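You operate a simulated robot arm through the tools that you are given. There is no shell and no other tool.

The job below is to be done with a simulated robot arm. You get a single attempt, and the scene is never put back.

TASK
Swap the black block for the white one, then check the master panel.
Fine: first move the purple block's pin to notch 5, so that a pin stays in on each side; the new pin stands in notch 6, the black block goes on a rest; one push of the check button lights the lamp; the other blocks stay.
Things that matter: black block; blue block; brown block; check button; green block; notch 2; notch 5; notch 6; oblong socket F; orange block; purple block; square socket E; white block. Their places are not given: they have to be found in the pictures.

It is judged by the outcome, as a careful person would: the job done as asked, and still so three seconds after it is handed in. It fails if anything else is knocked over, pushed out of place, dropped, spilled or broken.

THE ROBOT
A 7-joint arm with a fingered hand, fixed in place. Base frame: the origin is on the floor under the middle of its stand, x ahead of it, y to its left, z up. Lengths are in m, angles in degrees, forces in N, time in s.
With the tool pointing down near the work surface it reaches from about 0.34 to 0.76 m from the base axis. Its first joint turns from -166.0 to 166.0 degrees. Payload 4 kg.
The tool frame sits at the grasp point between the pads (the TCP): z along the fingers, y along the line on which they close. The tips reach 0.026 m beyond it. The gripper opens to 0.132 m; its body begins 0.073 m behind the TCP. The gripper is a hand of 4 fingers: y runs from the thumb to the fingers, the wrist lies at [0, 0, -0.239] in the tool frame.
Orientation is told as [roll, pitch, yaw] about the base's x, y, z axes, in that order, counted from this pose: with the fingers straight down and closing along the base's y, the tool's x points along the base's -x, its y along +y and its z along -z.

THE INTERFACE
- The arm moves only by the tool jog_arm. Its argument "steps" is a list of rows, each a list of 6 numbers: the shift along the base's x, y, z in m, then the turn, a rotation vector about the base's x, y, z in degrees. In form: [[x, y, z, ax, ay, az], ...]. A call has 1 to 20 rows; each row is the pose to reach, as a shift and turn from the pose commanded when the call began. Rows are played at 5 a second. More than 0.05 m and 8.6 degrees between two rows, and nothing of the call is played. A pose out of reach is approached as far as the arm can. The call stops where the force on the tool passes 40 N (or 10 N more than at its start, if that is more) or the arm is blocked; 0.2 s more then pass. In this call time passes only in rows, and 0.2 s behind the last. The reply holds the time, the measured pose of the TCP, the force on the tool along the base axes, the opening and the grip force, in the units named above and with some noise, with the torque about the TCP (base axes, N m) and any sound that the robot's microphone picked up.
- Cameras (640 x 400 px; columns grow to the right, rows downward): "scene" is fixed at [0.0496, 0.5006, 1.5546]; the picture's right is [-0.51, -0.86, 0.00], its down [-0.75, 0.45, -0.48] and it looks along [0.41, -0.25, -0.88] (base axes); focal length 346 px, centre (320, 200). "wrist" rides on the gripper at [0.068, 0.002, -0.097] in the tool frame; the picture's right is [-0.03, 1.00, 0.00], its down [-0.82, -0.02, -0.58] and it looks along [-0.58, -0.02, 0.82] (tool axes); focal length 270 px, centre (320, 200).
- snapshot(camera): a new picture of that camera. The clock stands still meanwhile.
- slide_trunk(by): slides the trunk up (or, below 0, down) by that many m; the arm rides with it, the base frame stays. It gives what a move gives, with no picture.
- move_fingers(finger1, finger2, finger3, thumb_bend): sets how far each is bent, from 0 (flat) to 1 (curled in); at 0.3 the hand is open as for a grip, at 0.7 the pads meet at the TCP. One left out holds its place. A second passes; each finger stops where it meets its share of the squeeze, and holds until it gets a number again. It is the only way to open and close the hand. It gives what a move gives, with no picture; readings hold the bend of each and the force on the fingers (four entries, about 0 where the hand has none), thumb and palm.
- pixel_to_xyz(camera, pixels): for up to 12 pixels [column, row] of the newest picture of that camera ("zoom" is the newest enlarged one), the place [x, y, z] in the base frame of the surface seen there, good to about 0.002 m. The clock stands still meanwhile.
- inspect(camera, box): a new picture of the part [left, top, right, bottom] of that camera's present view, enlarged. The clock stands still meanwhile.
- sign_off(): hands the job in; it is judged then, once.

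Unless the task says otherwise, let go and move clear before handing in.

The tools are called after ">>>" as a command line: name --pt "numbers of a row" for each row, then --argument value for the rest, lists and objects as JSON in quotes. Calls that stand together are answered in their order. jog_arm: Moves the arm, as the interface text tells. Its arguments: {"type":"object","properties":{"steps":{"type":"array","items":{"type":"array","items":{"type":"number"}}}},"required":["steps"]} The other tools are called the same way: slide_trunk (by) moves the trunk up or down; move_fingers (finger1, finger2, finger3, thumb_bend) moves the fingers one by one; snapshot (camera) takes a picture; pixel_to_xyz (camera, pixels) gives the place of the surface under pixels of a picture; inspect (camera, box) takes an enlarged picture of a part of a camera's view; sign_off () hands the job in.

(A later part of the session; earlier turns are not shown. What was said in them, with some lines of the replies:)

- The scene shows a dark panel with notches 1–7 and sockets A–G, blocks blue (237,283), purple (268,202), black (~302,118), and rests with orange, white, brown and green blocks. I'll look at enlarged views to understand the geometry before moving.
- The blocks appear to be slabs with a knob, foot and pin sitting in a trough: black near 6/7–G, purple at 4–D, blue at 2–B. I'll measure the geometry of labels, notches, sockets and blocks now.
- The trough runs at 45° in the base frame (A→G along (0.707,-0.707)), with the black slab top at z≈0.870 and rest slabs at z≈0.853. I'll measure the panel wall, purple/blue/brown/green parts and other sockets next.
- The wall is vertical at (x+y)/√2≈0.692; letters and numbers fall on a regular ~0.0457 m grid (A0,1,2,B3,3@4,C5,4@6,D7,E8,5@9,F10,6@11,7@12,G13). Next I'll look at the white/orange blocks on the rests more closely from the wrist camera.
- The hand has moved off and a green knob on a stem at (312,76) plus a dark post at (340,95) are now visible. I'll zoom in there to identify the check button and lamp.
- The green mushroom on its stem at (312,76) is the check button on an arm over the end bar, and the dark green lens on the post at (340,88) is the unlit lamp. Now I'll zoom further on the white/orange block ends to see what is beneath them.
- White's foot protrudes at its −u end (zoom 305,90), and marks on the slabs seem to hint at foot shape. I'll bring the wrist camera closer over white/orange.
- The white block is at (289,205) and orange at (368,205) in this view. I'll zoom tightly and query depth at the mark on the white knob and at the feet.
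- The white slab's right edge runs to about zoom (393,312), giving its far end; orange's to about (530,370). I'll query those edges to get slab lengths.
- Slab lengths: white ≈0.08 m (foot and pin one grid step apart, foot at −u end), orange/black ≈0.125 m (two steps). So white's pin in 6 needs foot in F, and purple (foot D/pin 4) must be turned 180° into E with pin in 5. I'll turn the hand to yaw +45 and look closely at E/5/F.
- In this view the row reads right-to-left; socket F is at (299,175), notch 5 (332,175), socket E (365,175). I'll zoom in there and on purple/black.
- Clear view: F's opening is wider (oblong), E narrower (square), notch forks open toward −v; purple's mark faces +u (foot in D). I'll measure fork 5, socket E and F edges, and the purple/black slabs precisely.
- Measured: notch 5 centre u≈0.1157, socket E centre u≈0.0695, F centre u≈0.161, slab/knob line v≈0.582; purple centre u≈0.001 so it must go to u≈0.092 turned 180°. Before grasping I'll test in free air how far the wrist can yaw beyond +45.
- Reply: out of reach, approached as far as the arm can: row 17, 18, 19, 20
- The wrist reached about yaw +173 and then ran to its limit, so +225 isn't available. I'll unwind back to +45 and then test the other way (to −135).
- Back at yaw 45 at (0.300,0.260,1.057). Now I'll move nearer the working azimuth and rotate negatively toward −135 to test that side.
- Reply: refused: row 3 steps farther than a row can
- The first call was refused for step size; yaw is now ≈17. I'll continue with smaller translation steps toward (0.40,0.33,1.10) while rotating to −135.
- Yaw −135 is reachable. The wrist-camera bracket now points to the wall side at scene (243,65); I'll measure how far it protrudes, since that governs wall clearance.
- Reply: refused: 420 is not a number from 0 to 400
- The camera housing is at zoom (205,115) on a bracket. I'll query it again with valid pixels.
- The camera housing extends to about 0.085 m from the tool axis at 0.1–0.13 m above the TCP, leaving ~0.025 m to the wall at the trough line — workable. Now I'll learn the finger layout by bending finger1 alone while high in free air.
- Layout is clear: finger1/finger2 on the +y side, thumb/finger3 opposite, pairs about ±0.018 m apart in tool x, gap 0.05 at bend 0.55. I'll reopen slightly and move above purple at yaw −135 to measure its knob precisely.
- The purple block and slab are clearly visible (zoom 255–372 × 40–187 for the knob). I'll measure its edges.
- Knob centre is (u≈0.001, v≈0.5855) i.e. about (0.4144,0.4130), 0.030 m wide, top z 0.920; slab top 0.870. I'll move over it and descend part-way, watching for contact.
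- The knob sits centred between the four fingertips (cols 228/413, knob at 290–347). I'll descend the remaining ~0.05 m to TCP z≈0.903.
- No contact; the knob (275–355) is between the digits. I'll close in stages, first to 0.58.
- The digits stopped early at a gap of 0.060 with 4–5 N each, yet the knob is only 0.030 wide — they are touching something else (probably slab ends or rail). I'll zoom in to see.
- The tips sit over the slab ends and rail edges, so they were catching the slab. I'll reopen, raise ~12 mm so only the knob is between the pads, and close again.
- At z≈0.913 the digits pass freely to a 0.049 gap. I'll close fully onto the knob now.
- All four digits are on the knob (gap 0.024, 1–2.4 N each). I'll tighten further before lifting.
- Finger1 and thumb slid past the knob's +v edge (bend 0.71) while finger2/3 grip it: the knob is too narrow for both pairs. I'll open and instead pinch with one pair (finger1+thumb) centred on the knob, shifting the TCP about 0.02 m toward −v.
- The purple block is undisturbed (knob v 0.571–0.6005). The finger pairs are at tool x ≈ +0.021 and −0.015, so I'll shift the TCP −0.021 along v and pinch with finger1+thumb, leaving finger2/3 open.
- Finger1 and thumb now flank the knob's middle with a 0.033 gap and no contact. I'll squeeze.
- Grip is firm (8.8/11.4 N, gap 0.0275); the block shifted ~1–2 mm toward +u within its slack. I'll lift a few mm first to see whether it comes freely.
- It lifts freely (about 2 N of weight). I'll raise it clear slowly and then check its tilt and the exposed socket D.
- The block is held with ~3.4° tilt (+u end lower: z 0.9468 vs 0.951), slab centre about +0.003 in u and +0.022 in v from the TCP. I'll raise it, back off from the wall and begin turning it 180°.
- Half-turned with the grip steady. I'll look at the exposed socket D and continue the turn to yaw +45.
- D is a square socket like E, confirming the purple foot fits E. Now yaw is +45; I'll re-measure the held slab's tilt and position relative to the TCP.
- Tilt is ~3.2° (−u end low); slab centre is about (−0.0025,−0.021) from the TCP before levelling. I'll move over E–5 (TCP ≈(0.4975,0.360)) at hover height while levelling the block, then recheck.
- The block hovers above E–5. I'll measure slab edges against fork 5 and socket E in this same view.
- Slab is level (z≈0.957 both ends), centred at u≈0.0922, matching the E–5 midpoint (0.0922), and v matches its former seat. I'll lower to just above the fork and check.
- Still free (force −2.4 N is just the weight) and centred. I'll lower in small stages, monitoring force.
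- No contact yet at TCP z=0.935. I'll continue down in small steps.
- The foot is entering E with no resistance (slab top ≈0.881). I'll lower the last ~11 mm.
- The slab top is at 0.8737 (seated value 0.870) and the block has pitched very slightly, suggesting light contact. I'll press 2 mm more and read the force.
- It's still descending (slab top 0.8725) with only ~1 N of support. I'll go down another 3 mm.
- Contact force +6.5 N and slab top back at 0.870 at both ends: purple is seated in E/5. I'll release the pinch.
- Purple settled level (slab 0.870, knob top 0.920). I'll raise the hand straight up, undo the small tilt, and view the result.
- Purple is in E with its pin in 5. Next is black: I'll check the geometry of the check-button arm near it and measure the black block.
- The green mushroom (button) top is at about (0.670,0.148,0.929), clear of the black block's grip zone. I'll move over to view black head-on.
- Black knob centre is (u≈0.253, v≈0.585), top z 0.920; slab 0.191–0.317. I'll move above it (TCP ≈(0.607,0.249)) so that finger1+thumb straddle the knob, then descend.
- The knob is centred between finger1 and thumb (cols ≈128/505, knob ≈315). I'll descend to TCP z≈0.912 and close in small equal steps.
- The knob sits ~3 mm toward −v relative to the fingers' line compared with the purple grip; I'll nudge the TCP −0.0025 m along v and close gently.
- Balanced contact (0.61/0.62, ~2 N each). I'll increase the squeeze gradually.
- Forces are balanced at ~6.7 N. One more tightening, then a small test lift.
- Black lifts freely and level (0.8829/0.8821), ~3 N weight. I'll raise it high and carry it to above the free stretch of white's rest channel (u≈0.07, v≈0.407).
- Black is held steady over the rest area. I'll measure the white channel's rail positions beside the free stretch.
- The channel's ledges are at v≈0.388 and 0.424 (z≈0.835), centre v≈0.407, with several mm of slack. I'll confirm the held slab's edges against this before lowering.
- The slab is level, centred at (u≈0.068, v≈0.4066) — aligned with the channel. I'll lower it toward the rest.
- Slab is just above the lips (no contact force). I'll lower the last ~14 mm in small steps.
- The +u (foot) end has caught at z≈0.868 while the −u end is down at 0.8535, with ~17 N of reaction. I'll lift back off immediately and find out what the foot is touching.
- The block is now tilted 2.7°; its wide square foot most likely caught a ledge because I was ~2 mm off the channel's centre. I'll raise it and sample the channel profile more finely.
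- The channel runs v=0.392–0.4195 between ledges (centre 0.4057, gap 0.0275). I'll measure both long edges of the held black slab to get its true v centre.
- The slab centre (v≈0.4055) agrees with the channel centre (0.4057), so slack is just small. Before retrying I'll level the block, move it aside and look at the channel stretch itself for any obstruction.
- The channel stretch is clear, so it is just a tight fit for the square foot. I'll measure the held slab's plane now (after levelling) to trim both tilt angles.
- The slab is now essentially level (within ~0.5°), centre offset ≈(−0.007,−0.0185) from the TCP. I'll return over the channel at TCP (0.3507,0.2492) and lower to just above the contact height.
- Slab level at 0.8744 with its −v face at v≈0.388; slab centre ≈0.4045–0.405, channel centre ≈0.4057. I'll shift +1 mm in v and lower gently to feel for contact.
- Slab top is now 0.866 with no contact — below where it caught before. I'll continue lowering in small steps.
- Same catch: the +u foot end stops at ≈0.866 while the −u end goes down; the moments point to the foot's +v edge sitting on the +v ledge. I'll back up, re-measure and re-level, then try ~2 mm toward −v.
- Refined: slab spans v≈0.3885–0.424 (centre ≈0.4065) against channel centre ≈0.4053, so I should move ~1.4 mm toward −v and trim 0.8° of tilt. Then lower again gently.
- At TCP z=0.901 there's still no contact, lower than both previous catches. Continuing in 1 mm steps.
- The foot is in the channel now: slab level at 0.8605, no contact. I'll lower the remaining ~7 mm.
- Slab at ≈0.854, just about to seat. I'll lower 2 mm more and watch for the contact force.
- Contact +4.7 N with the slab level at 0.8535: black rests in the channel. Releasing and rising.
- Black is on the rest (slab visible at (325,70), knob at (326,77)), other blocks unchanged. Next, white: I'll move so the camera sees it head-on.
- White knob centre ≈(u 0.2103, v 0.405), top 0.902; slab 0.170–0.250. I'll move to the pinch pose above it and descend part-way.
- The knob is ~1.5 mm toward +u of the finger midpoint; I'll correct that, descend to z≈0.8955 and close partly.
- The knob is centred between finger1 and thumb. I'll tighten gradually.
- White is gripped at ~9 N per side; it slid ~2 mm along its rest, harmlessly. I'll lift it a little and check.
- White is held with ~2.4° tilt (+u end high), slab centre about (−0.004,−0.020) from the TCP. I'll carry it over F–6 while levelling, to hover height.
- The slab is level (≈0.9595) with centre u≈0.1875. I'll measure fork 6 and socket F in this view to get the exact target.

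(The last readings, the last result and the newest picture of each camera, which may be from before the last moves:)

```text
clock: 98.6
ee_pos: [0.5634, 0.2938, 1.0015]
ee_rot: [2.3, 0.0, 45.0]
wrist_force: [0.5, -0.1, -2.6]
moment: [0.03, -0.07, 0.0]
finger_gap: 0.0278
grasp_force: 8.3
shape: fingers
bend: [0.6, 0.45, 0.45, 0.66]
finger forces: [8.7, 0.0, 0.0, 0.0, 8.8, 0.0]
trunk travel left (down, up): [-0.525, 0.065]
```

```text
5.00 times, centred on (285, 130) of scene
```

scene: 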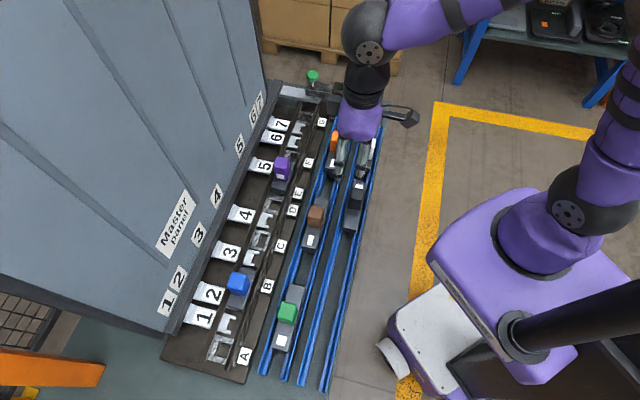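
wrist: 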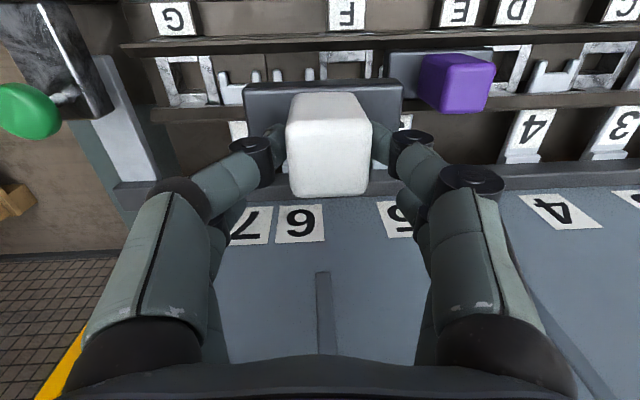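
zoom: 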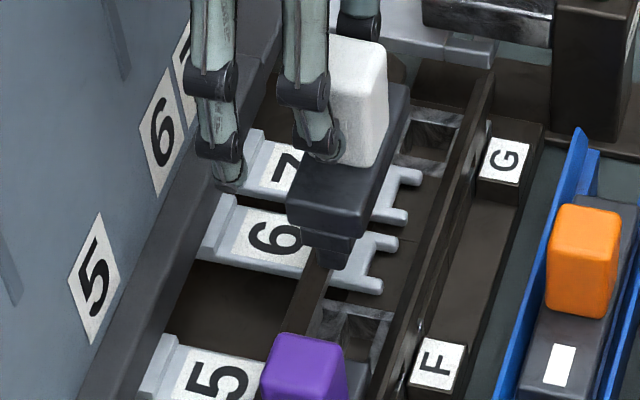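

Fork 6 centre u≈0.2066 and F centre u≈0.162 → target 0.1842; the slab is at 0.1875, so I shift −3.3 mm in u (v matches the purple placement). Then I lower to z≈0.95.

>>> jog_arm --pt "-0.0012 0.0012 0 0 0 0" --pt "-0.0023 0.0023 -0.005 0 0 0" --pt "-0.0023 0.0023 -0.015 0 0 0" --pt "-0.0023 0.0023 -0.025 0 0 0" --pt "-0.0023 0.0023 -0.035 0 0 0" --pt "-0.0023 0.0023 -0.045 0 0 0"

>>> inspect --camera "scene" --box '[240, 90, 330, 170]'

>>> inspect --camera "wrist" --box '[210, 40, 430, 220]'

>>> pixel_to_xyz --camera "zoom" --pixels '[[165, 125], [165, 112], [180, 160], [485, 125], [485, 110], [470, 160], [320, 104], [320, 145], [280, 340], [410, 340], [320, 98], [500, 130]]'

```text
clock: 100.0
ee_pos: [0.5599, 0.2978, 0.9567]
ee_rot: [2.4, -0.1, 45.0]
wrist_force: [0.1, -0.5, -2.1]
moment: [0.0, -0.07, 0.01]
finger_gap: 0.0276
grasp_force: 8.8
shape: fingers
bend: [0.6, 0.45, 0.45, 0.66]
finger forces: [8.7, 0.1, 0.0, 0.0, 8.7, 0.0]
trunk travel left (down, up): [-0.525, 0.065]
```

```text
5.00 times, centred on (285, 130) of scene
```

zoom: 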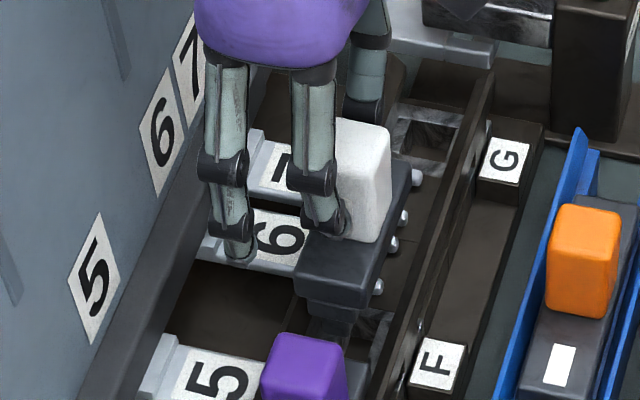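

```text
2.22 times, centred on (320, 130) of wrist
```

zoom: 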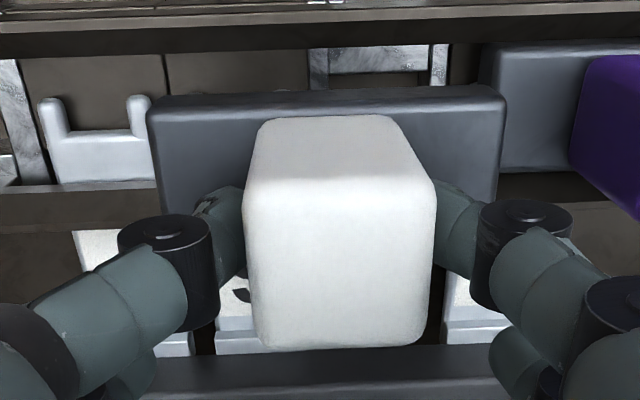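

```text
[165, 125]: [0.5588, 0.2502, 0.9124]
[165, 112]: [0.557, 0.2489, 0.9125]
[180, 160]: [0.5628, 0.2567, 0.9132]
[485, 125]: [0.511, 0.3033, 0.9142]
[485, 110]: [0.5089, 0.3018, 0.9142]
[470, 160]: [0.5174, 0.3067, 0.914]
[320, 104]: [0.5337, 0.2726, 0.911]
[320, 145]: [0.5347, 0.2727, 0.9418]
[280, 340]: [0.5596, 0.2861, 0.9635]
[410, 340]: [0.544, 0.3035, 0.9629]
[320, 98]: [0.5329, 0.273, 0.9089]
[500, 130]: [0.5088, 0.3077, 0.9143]
```

The slab reads u-centre ≈0.182 here versus 0.184 expected; I'll take more samples of slab ends and F/fork edges to average out noise.

>>> pixel_to_xyz --camera "zoom" --pixels '[[158, 130], [160, 150], [164, 170], [172, 200], [499, 110], [498, 130], [496, 150], [494, 170], [200, 115], [220, 120], [440, 115], [460, 120]]'

>>> pixel_to_xyz --camera "zoom" --pixels '[[312, 70], [325, 70], [434, 70], [443, 70], [318, 60], [438, 60], [50, 110], [138, 110], [97, 140], [45, 105], [142, 105], [380, 55]]'

```text
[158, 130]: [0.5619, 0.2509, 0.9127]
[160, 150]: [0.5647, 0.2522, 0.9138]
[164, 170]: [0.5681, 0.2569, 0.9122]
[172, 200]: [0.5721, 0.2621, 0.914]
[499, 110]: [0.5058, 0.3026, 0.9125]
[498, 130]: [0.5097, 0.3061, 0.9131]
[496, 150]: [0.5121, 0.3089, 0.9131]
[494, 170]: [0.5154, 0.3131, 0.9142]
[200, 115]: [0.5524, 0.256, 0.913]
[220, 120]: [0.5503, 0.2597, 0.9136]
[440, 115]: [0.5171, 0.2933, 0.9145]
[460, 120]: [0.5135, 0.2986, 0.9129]
```

```text
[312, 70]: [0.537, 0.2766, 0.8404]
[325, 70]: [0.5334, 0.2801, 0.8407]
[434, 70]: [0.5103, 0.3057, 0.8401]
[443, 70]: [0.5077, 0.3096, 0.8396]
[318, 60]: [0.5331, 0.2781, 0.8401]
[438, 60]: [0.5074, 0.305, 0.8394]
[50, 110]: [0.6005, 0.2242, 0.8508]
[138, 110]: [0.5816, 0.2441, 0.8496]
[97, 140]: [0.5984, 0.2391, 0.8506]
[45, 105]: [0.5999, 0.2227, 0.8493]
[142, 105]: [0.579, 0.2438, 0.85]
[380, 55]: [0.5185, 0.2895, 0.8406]
```

Averaged: slab centre u=0.182, target 0.184. I'll correct +2 mm in u and continue lowering in stages.

>>> jog_arm --pt "0.0013 -0.0013 -0.003 0 0 0" --pt "0.0013 -0.0013 -0.008 0 0 0" --pt "0.0013 -0.0013 -0.013 0 0 0" --pt "0.0013 -0.0013 -0.018 0 0 0"

>>> jog_arm --pt "0 0 -0.003 0 0 0" --pt "0 0 -0.006 0 0 0" --pt "0 0 -0.009 0 0 0"

>>> inspect --camera "wrist" --box '[210, 40, 430, 220]'

>>> pixel_to_xyz --camera "zoom" --pixels '[[158, 130], [160, 150], [164, 170], [172, 200], [499, 110], [498, 130], [496, 150], [494, 170], [200, 115], [320, 104], [440, 115], [320, 98]]'

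>>> inspect --camera "scene" --box '[240, 90, 330, 170]'

```text
clock: 101.0
ee_pos: [0.5609, 0.2959, 0.9381]
ee_rot: [2.4, 0.0, 45.0]
wrist_force: [1.0, -0.1, -3.0]
moment: [0.04, -0.09, 0.02]
finger_gap: 0.0278
grasp_force: 8.5
shape: fingers
bend: [0.6, 0.45, 0.45, 0.66]
finger forces: [8.7, 0.1, 0.0, 0.0, 8.8, 0.0]
trunk travel left (down, up): [-0.525, 0.065]
```

```text
clock: 101.8
ee_pos: [0.563, 0.2964, 0.9291]
ee_rot: [2.5, 0.0, 44.9]
wrist_force: [0.6, -0.4, -2.4]
moment: [0.05, -0.06, -0.02]
finger_gap: 0.0279
grasp_force: 8.7
shape: fingers
bend: [0.6, 0.45, 0.45, 0.66]
finger forces: [8.7, 0.0, 0.0, 0.0, 8.8, 0.0]
trunk travel left (down, up): [-0.525, 0.065]
```

```text
2.22 times, centred on (320, 130) of wrist
```

zoom: 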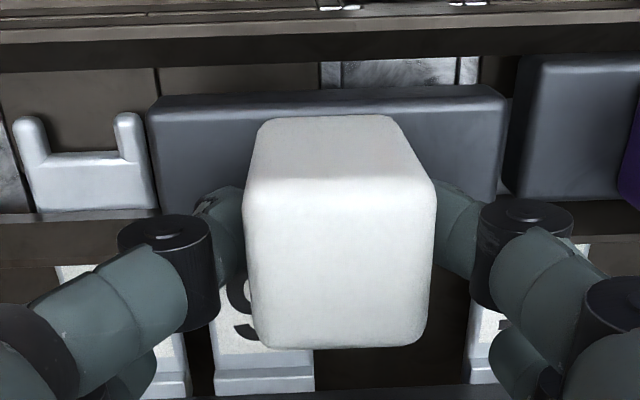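

```text
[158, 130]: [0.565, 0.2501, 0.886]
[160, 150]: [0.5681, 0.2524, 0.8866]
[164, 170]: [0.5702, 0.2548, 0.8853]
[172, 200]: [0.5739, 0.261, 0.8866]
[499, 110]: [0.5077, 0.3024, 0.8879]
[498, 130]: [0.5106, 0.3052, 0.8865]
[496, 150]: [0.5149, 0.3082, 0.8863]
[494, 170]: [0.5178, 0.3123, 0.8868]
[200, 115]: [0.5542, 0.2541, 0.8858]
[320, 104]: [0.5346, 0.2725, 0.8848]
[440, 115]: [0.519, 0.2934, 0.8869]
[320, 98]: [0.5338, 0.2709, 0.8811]
```

```text
5.00 times, centred on (285, 130) of scene
```

zoom: 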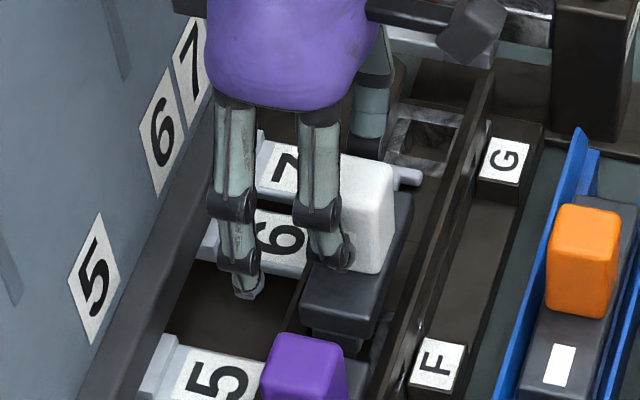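

Slab centre now u=0.184, level at 0.886, no contact. I'll continue down.

>>> jog_arm --pt "0 0 -0.003 0 0 0" --pt "0 0 -0.006 0 0 0" --pt "0 0 -0.008 0 0 0"

>>> jog_arm --pt "0 0 -0.002 0 0 0" --pt "0 0 -0.004 0 0 0"

>>> inspect --camera "wrist" --box '[210, 40, 430, 220]'

>>> pixel_to_xyz --camera "zoom" --pixels '[[158, 130], [160, 150], [164, 170], [172, 200], [499, 110], [498, 130], [496, 150], [494, 170], [200, 115], [320, 104], [440, 115], [320, 98]]'

```text
clock: 102.6
ee_pos: [0.5615, 0.2969, 0.9196]
ee_rot: [2.4, 0.0, 45.0]
wrist_force: [-1.2, 0.3, -2.7]
moment: [0.01, -0.06, -0.02]
finger_gap: 0.0278
grasp_force: 8.6
shape: fingers
bend: [0.6, 0.45, 0.45, 0.66]
finger forces: [8.7, 0.0, 0.0, 0.0, 8.8, 0.0]
trunk travel left (down, up): [-0.525, 0.065]
```

```text
clock: 103.2
ee_pos: [0.5621, 0.2962, 0.916]
ee_rot: [2.5, 0.0, 45.0]
wrist_force: [-0.8, 0.5, -2.0]
moment: [0.04, -0.03, -0.01]
finger_gap: 0.0274
grasp_force: 8.7
shape: fingers
bend: [0.6, 0.45, 0.45, 0.66]
finger forces: [8.8, 0.1, 0.0, 0.0, 8.6, 0.1]
trunk travel left (down, up): [-0.525, 0.065]
```

```text
2.22 times, centred on (320, 130) of wrist
```

zoom: 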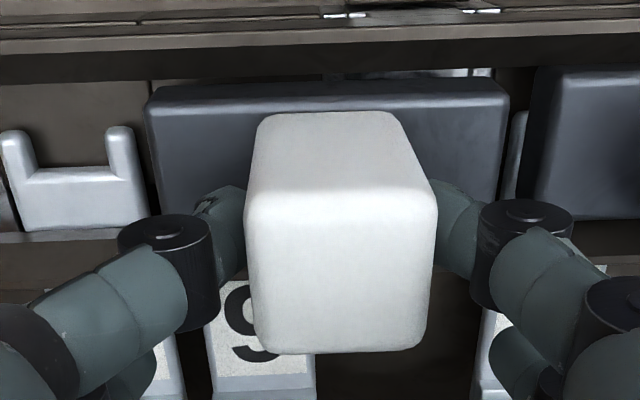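

```text
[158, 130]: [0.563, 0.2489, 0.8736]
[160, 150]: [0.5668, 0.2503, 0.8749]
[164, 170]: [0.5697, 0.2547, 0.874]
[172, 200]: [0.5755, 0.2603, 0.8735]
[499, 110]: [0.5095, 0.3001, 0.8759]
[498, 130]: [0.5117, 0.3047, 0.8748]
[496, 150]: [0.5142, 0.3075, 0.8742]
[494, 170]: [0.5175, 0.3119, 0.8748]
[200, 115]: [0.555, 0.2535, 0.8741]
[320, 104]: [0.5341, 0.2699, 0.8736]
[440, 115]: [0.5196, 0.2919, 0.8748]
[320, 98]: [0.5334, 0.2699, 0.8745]
```

Slab top is 0.8745; a few mm to seat. I'll keep lowering gently.

>>> jog_arm --pt "0 0 -0.001 0 0 0" --pt "0 0 -0.002 0 0 0"

>>> jog_arm --pt "0 0 -0.001 0 0 0" --pt "0 0 -0.002 0 0 0"

>>> inspect --camera "wrist" --box '[210, 40, 430, 220]'

>>> pixel_to_xyz --camera "zoom" --pixels '[[158, 130], [160, 150], [164, 170], [172, 200], [499, 110], [498, 130], [496, 150], [494, 170], [200, 115], [320, 104], [440, 115], [320, 98]]'

```text
clock: 103.8
ee_pos: [0.5622, 0.2954, 0.9143]
ee_rot: [2.4, 0.0, 45.0]
wrist_force: [-0.5, -0.1, -2.5]
moment: [-0.03, -0.04, -0.03]
finger_gap: 0.0277
grasp_force: 8.7
shape: fingers
bend: [0.6, 0.45, 0.45, 0.66]
finger forces: [8.9, 0.0, 0.0, 0.0, 8.8, 0.0]
trunk travel left (down, up): [-0.525, 0.065]
```

```text
clock: 104.4
ee_pos: [0.5619, 0.2955, 0.913]
ee_rot: [2.3, 0.0, 45.1]
wrist_force: [-0.3, -1.8, -1.8]
moment: [-0.07, -0.04, -0.03]
finger_gap: 0.0277
grasp_force: 8.5
shape: fingers
bend: [0.6, 0.45, 0.45, 0.66]
finger forces: [8.8, 0.0, 0.0, 0.1, 9.0, 0.0]
trunk travel left (down, up): [-0.525, 0.065]
```

```text
2.22 times, centred on (320, 130) of wrist
```

zoom: 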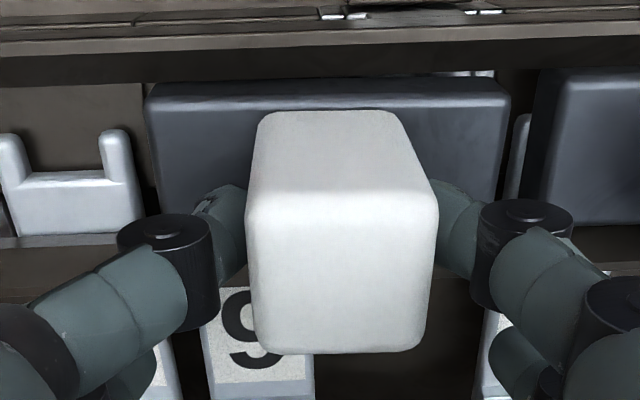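

```text
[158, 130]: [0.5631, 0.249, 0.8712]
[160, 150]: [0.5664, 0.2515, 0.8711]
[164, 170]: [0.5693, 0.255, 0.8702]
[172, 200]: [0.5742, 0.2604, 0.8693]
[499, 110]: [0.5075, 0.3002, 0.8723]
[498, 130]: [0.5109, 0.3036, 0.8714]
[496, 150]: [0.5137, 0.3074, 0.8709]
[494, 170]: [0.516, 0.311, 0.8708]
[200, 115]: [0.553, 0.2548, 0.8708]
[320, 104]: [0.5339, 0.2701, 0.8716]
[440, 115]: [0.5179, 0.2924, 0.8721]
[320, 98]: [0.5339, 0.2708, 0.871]
```

Slab top is ≈0.871 at both ends, almost seated. One more 1.5 mm to confirm contact.

>>> jog_arm --pt "0 0 -0.0008 0 0 0" --pt "0 0 -0.0016 0 0 0"

>>> inspect --camera "wrist" --box '[210, 40, 430, 220]'

>>> pixel_to_xyz --camera "zoom" --pixels '[[158, 130], [160, 150], [164, 170], [172, 200], [499, 110], [498, 130], [496, 150], [494, 170], [200, 115], [320, 104], [440, 115], [320, 98]]'

```text
clock: 105.0
ee_pos: [0.5625, 0.2959, 0.9105]
ee_rot: [2.4, 0.0, 45.0]
wrist_force: [-0.8, -1.1, 3.0]
moment: [-0.09, 0.07, -0.02]
finger_gap: 0.0275
grasp_force: 9.3
shape: fingers
bend: [0.61, 0.45, 0.45, 0.66]
finger forces: [9.6, 0.1, 0.0, 0.0, 9.6, 0.0]
trunk travel left (down, up): [-0.525, 0.065]
```

```text
2.22 times, centred on (320, 130) of wrist
```

zoom: 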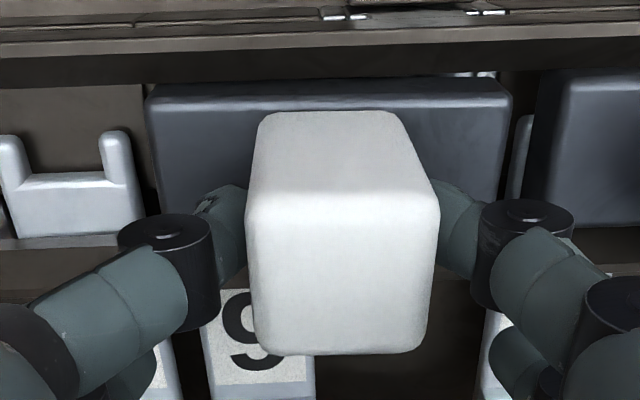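

```text
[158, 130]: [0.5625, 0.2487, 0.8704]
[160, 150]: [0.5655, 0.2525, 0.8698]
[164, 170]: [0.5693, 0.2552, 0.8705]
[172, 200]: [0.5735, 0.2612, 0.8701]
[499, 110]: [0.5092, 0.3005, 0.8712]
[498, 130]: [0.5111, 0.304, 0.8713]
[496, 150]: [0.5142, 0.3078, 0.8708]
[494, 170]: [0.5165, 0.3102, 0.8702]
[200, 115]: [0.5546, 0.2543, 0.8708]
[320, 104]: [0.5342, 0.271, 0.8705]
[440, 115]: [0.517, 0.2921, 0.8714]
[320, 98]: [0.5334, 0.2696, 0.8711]
```

White is seated: slab level at 0.8705 with a 5 N contact change. Releasing and rising clear.

>>> move_fingers --finger1 0.5 --thumb_bend 0.5

>>> inspect --camera "wrist" --box '[210, 40, 430, 220]'

>>> jog_arm --pt "0 0 0.015 0 0 0" --pt "0 0 0.03 0 0 0" --pt "0 0 0.055 -0.5 -0.5 0" --pt "0 0 0.08 -1.1 -1.1 0" --pt "-0.015 -0.015 0.105 -1.7 -1.7 0" --pt "-0.035 -0.035 0.13 -1.7 -1.7 0" --pt "-0.055 -0.055 0.15 -1.7 -1.7 0" --pt "-0.075 -0.075 0.155 -1.7 -1.7 0"

>>> snapshot --camera "wrist"

>>> snapshot --camera "scene"

```text
clock: 106.0
ee_pos: [0.5625, 0.2961, 0.9106]
ee_rot: [2.4, 0.0, 45.0]
wrist_force: [1.1, -0.1, -0.1]
moment: [-0.01, 0.0, -0.02]
finger_gap: 0.0654
grasp_force: 0.0
shape: fingers
bend: [0.5, 0.45, 0.45, 0.5]
finger forces: [0.0, 0.0, 0.1, 0.0, 0.1, 0.0]
trunk travel left (down, up): [-0.525, 0.065]
```

```text
2.22 times, centred on (320, 130) of wrist
```

zoom: 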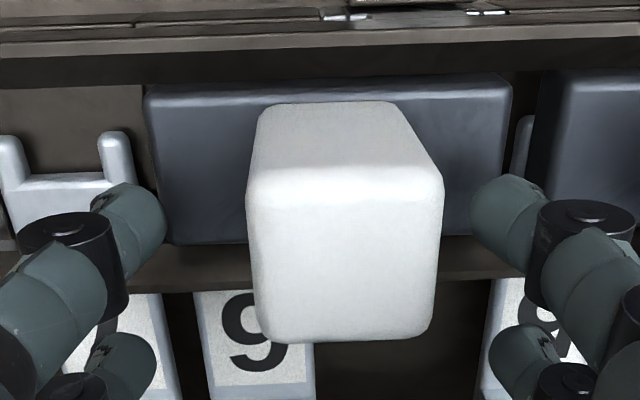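

```text
clock: 107.8
ee_pos: [0.4871, 0.2201, 1.0654]
ee_rot: [0.0, -0.1, 45.0]
wrist_force: [-0.7, -0.4, -0.9]
moment: [0.0, 0.02, 0.03]
finger_gap: 0.0654
grasp_force: 0.1
shape: fingers
bend: [0.5, 0.45, 0.45, 0.5]
finger forces: [0.0, 0.1, 0.0, 0.1, 0.0, 0.0]
trunk travel left (down, up): [-0.525, 0.065]
```

```text
taken
```

wrist: 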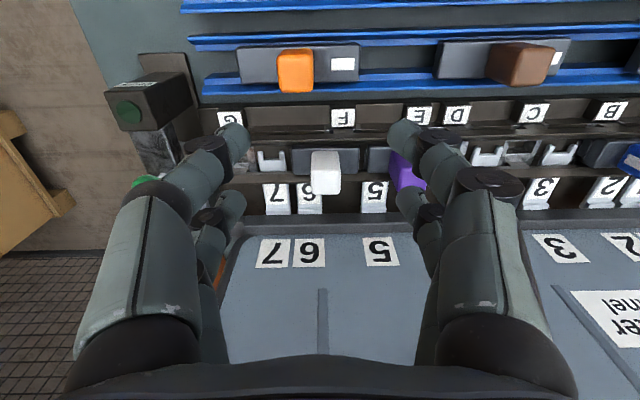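

```text
taken
```

scene: 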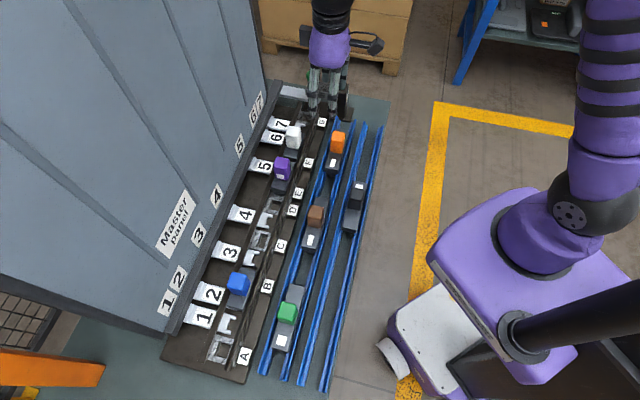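

White sits in F–6 with purple in E–5 and blue at 2–B. I'll verify the seating closely and then move to view the check button.

>>> inspect --camera "wrist" --box '[240, 100, 440, 230]'

>>> inspect --camera "scene" --box '[240, 110, 390, 240]'

>>> jog_arm --pt "0.021 -0.027 0.005 0 0 0" --pt "0.042 -0.054 0.01 0 0 0" --pt "0.063 -0.081 0.015 0 0 0" --pt "0.084 -0.108 0.015 0 0 0" --pt "0.106 -0.134 0.015 0 0 0"

>>> snapshot --camera "wrist"

```text
3.08 times, centred on (340, 165) of wrist
```

zoom: 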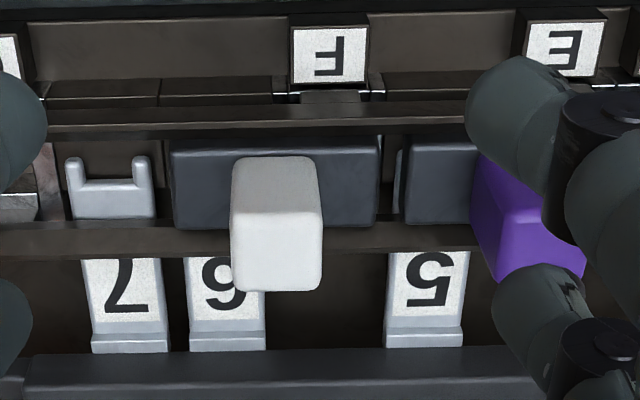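

```text
3.08 times, centred on (315, 175) of scene
```

zoom: 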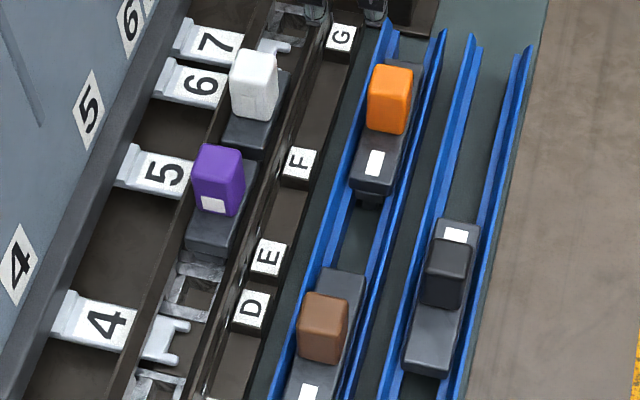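

```text
clock: 109.0
ee_pos: [0.5934, 0.0841, 1.0838]
ee_rot: [0.0, -0.1, 44.9]
wrist_force: [0.2, -0.3, -0.4]
moment: [-0.02, 0.0, 0.0]
finger_gap: 0.0655
grasp_force: 0.0
shape: fingers
bend: [0.5, 0.45, 0.45, 0.5]
finger forces: [0.1, 0.1, 0.0, 0.0, 0.1, 0.1]
trunk travel left (down, up): [-0.525, 0.065]
```

```text
taken
```

wrist: 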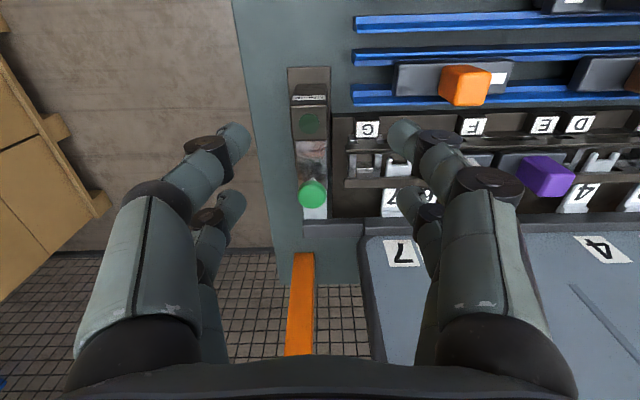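

Both are seated as required. The button is at (312,194) and the lamp at (314,122); I'll zoom and measure the button.

>>> inspect --camera "wrist" --box '[270, 60, 360, 240]'

>>> inspect --camera "wrist" --box '[270, 150, 360, 240]'

>>> pixel_to_xyz --camera "wrist" --pixels '[[313, 194], [302, 194], [323, 194], [313, 184], [313, 204], [312, 170], [318, 176], [312, 150], [314, 122], [325, 165], [300, 165], [315, 212]]'

```text
2.22 times, centred on (315, 150) of wrist
```

zoom: 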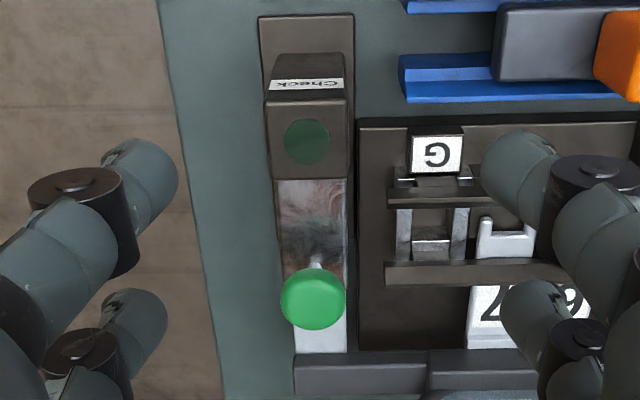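

```text
4.44 times, centred on (315, 195) of wrist
```

zoom: 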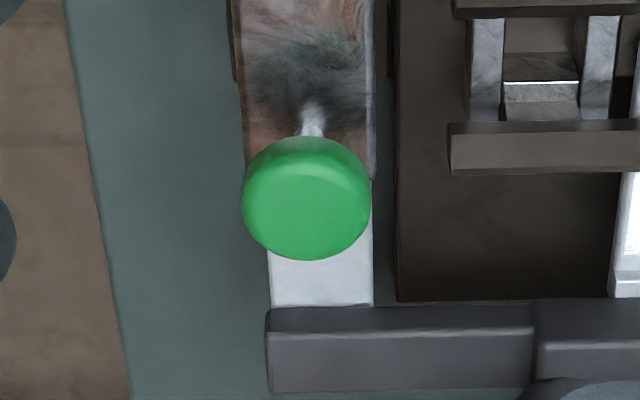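

```text
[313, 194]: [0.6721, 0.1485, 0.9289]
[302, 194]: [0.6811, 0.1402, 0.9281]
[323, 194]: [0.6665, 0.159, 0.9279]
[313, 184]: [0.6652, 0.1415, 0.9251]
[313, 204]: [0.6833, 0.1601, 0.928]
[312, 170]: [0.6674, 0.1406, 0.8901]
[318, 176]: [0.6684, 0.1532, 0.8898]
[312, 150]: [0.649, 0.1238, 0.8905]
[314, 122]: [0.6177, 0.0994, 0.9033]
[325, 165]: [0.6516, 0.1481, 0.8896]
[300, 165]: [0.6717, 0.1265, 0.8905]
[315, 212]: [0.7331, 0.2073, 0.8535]
```

The button's centre is ≈(0.674,0.1505), top z 0.929, labelled "Check", lamp unlit. I'll close the fingers and bring the finger1/thumb tips above it.

>>> move_fingers --finger1 0.69 --finger2 0.69 --finger3 0.69 --thumb_bend 0.69

>>> jog_arm --pt "0.024 0.02 -0.005 0 0 0" --pt "0.048 0.04 -0.01 0 0 0" --pt "0.072 0.06 -0.02 0 0 0" --pt "0.0943 0.0803 -0.04 0 0 0" --pt "0.0943 0.0803 -0.07 0 0 0" --pt "0.0943 0.0803 -0.09 0 0 0"

>>> snapshot --camera "wrist"

>>> inspect --camera "scene" --box '[260, 40, 380, 140]'

```text
clock: 110.0
ee_pos: [0.5934, 0.0849, 1.0835]
ee_rot: [0.0, 0.0, 45.0]
wrist_force: [0.1, -0.7, -0.9]
moment: [0.02, 0.0, 0.0]
finger_gap: 0.0047
grasp_force: 0.0
shape: fingers
bend: [0.69, 0.69, 0.69, 0.69]
finger forces: [0.0, 0.0, 0.0, 0.0, 0.1, 0.0]
trunk travel left (down, up): [-0.525, 0.065]
```

```text
clock: 111.4
ee_pos: [0.6891, 0.1645, 0.9923]
ee_rot: [0.0, 0.0, 45.0]
wrist_force: [0.6, 0.5, 0.2]
moment: [0.01, -0.03, -0.02]
finger_gap: 0.0046
grasp_force: 0.1
shape: fingers
bend: [0.69, 0.69, 0.69, 0.69]
finger forces: [0.1, 0.1, 0.1, 0.1, 0.0, 0.1]
trunk travel left (down, up): [-0.525, 0.065]
```

```text
taken
```

wrist: 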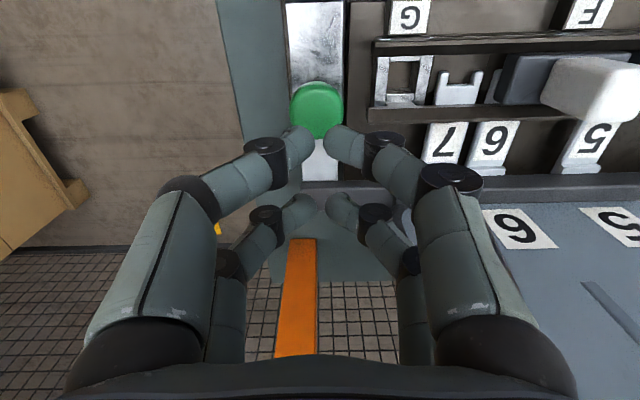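

```text
4.00 times, centred on (320, 90) of scene
```

zoom: 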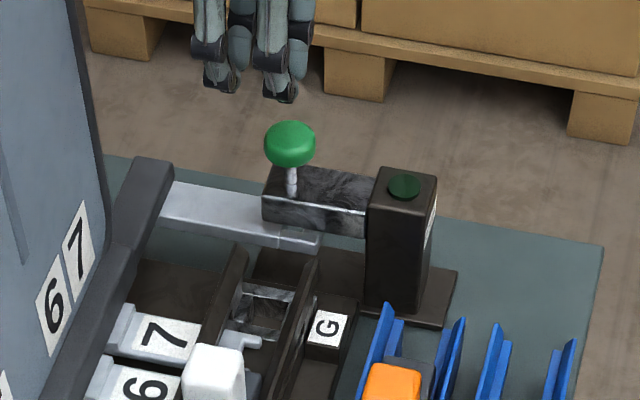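

The tips are aligned over the button (button at (318,110), tips at ≈(320,140), same tool line). I'll descend to just above it, then press in small steps.

>>> jog_arm --pt "-0.0005 0 -0.012 0 0 0" --pt "-0.0005 0 -0.024 0 0 0" --pt "-0.0005 0 -0.032 0 0 0"

>>> inspect --camera "wrist" --box '[250, 60, 400, 220]'

>>> inspect --camera "scene" --box '[270, 50, 370, 130]'

```text
clock: 112.2
ee_pos: [0.688, 0.1657, 0.9588]
ee_rot: [0.0, 0.0, 45.0]
wrist_force: [0.0, -0.4, -0.3]
moment: [0.02, -0.02, 0.02]
finger_gap: 0.0045
grasp_force: 0.1
shape: fingers
bend: [0.69, 0.69, 0.69, 0.69]
finger forces: [0.0, 0.1, 0.0, 0.1, 0.0, 0.0]
trunk travel left (down, up): [-0.525, 0.065]
```

```text
2.50 times, centred on (325, 140) of wrist
```

zoom: 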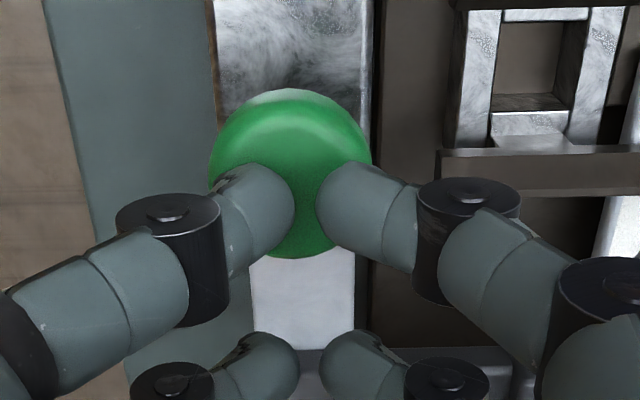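

```text
5.00 times, centred on (320, 90) of scene
```

zoom: 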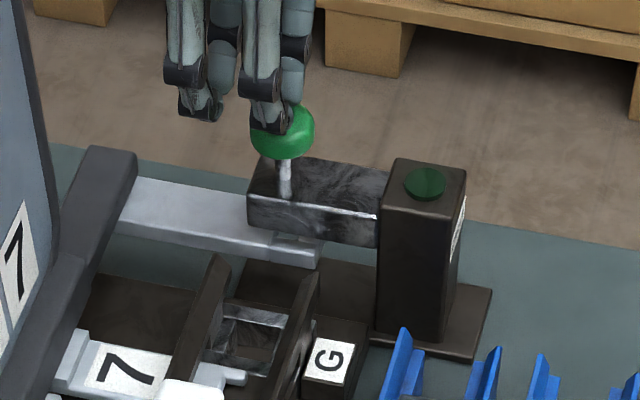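

The tips are just above the button's centre and the lamp is still dark. Now one steady push downward.

>>> jog_arm --pt "0 0 -0.002 0 0 0" --pt "0 0 -0.004 0 0 0" --pt "0 0 -0.006 0 0 0" --pt "0 0 -0.008 0 0 0"

>>> inspect --camera "scene" --box '[270, 50, 370, 130]'

```text
clock: 113.2
ee_pos: [0.6871, 0.1662, 0.9513]
ee_rot: [0.0, 0.1, 45.0]
wrist_force: [0.4, -0.7, 2.8]
moment: [-0.12, 0.02, 0.01]
finger_gap: 0.0044
grasp_force: 1.3
shape: fingers
bend: [0.69, 0.69, 0.69, 0.69]
finger forces: [0.2, 0.0, 0.0, 0.0, 3.1, 0.0]
trunk travel left (down, up): [-0.525, 0.065]
```

```text
5.00 times, centred on (320, 90) of scene
```

zoom: 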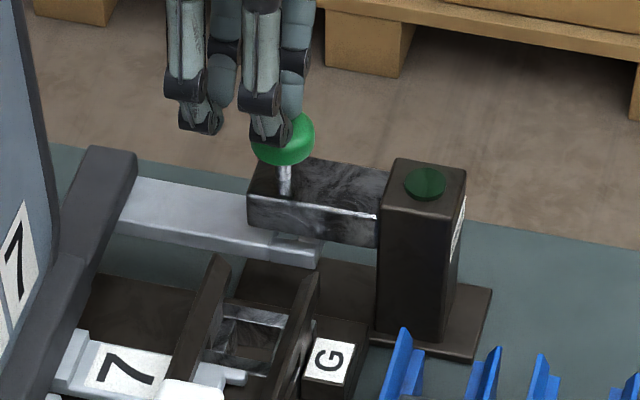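

Contact made (2.8 N) and the button is travelling; lamp not lit yet. I'll continue the same push deeper.

>>> jog_arm --pt "0 0 -0.002 0 0 0" --pt "0 0 -0.004 0 0 0" --pt "0 0 -0.006 0 0 0" --pt "0 0 -0.008 0 0 0"

>>> inspect --camera "scene" --box '[270, 50, 370, 130]'

```text
clock: 114.2
ee_pos: [0.6868, 0.1653, 0.942]
ee_rot: [0.0, 0.1, 45.1]
wrist_force: [1.3, 1.2, 5.1]
moment: [-0.08, -0.04, 0.03]
finger_gap: 0.0042
grasp_force: 2.4
shape: fingers
bend: [0.69, 0.69, 0.69, 0.69]
finger forces: [1.1, 0.0, 0.0, 0.0, 4.1, 0.1]
trunk travel left (down, up): [-0.525, 0.065]
heard: click
```

```text
5.00 times, centred on (320, 90) of scene
```

zoom: 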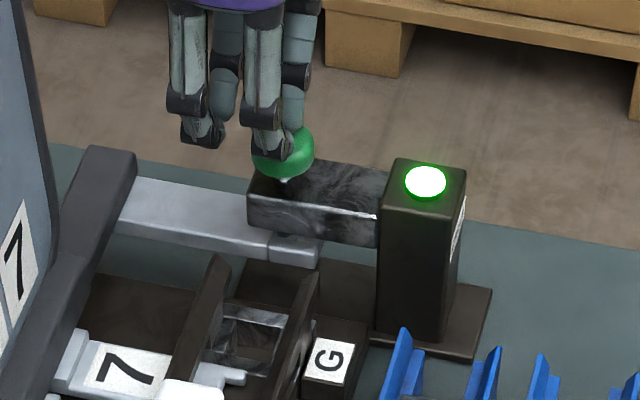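

A click was heard and the lamp is lit green at zoom (425,183). I'll release by rising straight up and move clear, then verify everything.

>>> jog_arm --pt "0 0 0.01 0 0 0" --pt "0 0 0.03 0 0 0" --pt "0 0 0.06 0 0 0" --pt "0 0 0.09 0 0 0" --pt "-0.02 -0.02 0.12 0 0 0" --pt "-0.045 -0.045 0.14 0 0 0" --pt "-0.07 -0.07 0.15 0 0 0" --pt "-0.1 -0.1 0.15 0 0 0" --pt "-0.13 -0.13 0.15 0 0 0"

>>> snapshot --camera "scene"

>>> snapshot --camera "wrist"

>>> inspect --camera "scene" --box '[240, 50, 400, 180]'

>>> inspect --camera "scene" --box '[190, 140, 390, 380]'

```text
clock: 116.2
ee_pos: [0.5578, 0.0352, 1.0919]
ee_rot: [0.0, -0.1, 44.9]
wrist_force: [0.0, -0.6, -0.6]
moment: [-0.01, 0.03, 0.0]
finger_gap: 0.0039
grasp_force: 0.2
shape: fingers
bend: [0.69, 0.69, 0.69, 0.69]
finger forces: [0.0, 0.0, 0.0, 0.0, 0.0, 0.0]
trunk travel left (down, up): [-0.525, 0.065]
```

```text
taken
```

scene: 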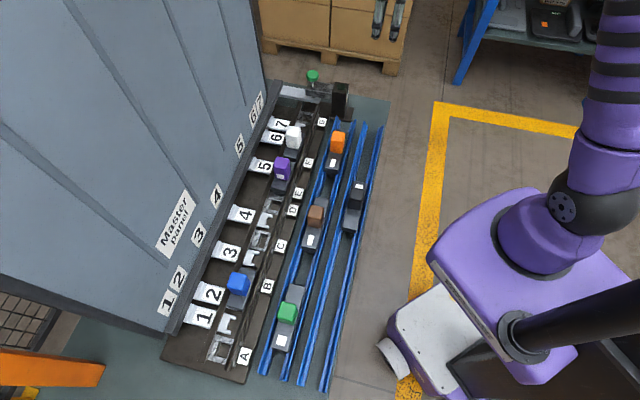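

```text
taken
```

wrist: 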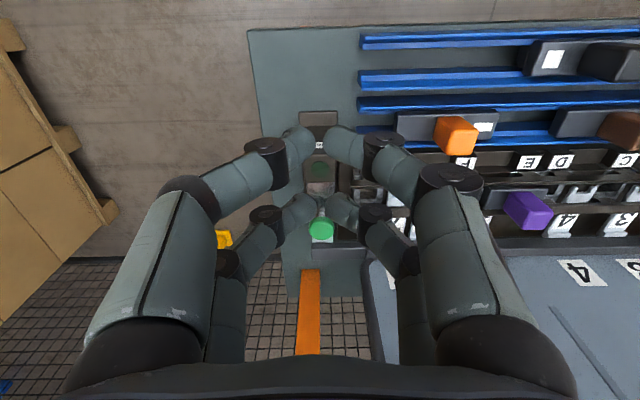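

```text
3.08 times, centred on (320, 115) of scene
```

zoom: 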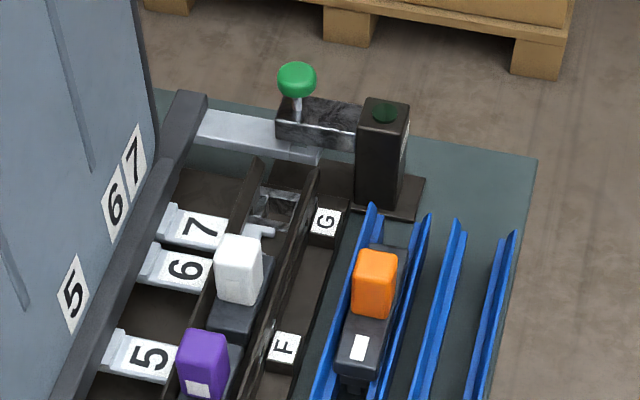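

```text
1.67 times, centred on (290, 260) of scene
```

zoom: 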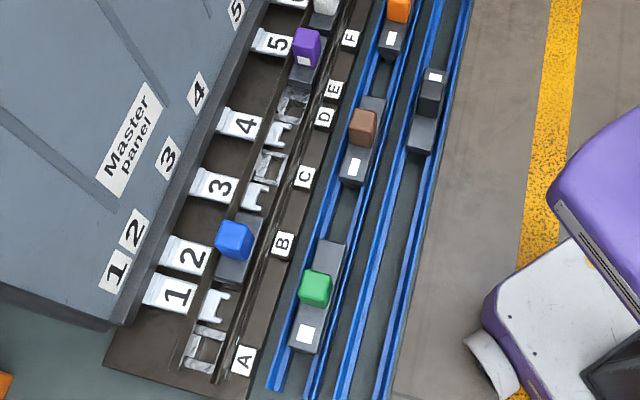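

The lamp lit on the single push and went dark again on release (momentary button), as the click confirmed. I'll do a final check that every block is in place before handing in.

>>> pixel_to_xyz --camera "scene" --pixels '[[237, 283], [288, 312], [282, 341], [293, 135], [282, 168], [357, 190], [350, 218], [316, 212], [338, 140], [333, 162], [310, 240], [313, 76]]'

>>> inspect --camera "scene" --box '[250, 110, 340, 200]'

>>> pixel_to_xyz --camera "zoom" --pixels '[[305, 160], [305, 110], [290, 280], [330, 250], [215, 310], [230, 250], [240, 375], [290, 330], [330, 200], [320, 270], [250, 360], [280, 380]]'

```text
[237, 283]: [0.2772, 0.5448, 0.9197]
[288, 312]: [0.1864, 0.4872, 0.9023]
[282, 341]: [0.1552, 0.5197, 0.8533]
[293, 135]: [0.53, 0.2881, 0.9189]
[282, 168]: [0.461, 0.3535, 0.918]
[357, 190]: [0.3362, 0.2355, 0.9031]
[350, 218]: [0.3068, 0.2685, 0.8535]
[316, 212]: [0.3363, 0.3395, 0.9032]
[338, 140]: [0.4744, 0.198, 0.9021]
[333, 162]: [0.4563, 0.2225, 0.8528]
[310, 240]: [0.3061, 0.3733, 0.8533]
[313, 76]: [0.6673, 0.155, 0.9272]
```

```text
4.44 times, centred on (295, 155) of scene
```

zoom: 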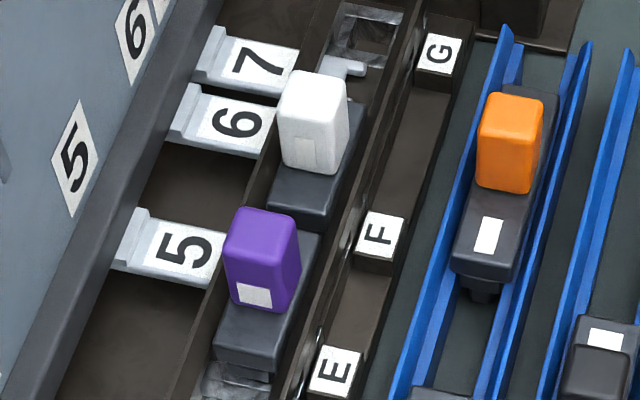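

```text
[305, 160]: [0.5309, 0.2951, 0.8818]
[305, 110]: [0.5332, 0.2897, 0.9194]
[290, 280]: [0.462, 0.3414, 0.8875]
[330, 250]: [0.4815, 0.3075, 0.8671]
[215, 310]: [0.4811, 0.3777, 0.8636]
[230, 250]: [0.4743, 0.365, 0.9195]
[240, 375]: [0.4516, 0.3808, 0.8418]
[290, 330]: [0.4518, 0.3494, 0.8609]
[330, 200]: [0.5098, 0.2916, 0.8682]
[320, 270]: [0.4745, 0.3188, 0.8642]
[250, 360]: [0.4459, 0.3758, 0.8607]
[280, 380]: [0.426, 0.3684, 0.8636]
```

All checks agree. Purple and white are seated at the correct height, with knob tops at ≈0.919. Black is level on its rest at 0.8535, and blue, green, orange and brown haven't moved. The check button was pushed once, which lit the lamp, and the hand is clear, so I'm handing in.

>>> sign_off

```text
The job is handed in.
```

The swap is finished and I've handed it in. The check lamp lit green on a single push of the button, with an audible click. It went dark again when I let go, so I took the button to be momentary and did not push it a second time.

- **Purple block:** I moved it first, turned end for end. Its foot is now in square socket E and its pin in notch 5, so blue in notch 2 and purple in notch 5 held the two sides while black was out.
- **Black block:** it sits level on the rest channel that white came from. The first two tries caught its foot on the rail edge. I lifted it back off and re-aligned it, and it then went in freely.
- **White block:** its foot is in oblong socket F and its pin is in notch 6, seated level.
- **Other blocks:** blue, green, orange and brown measured in the same places as at the start, to within about 2 mm.

The hand was clear of the panel and holding nothing when I handed in.
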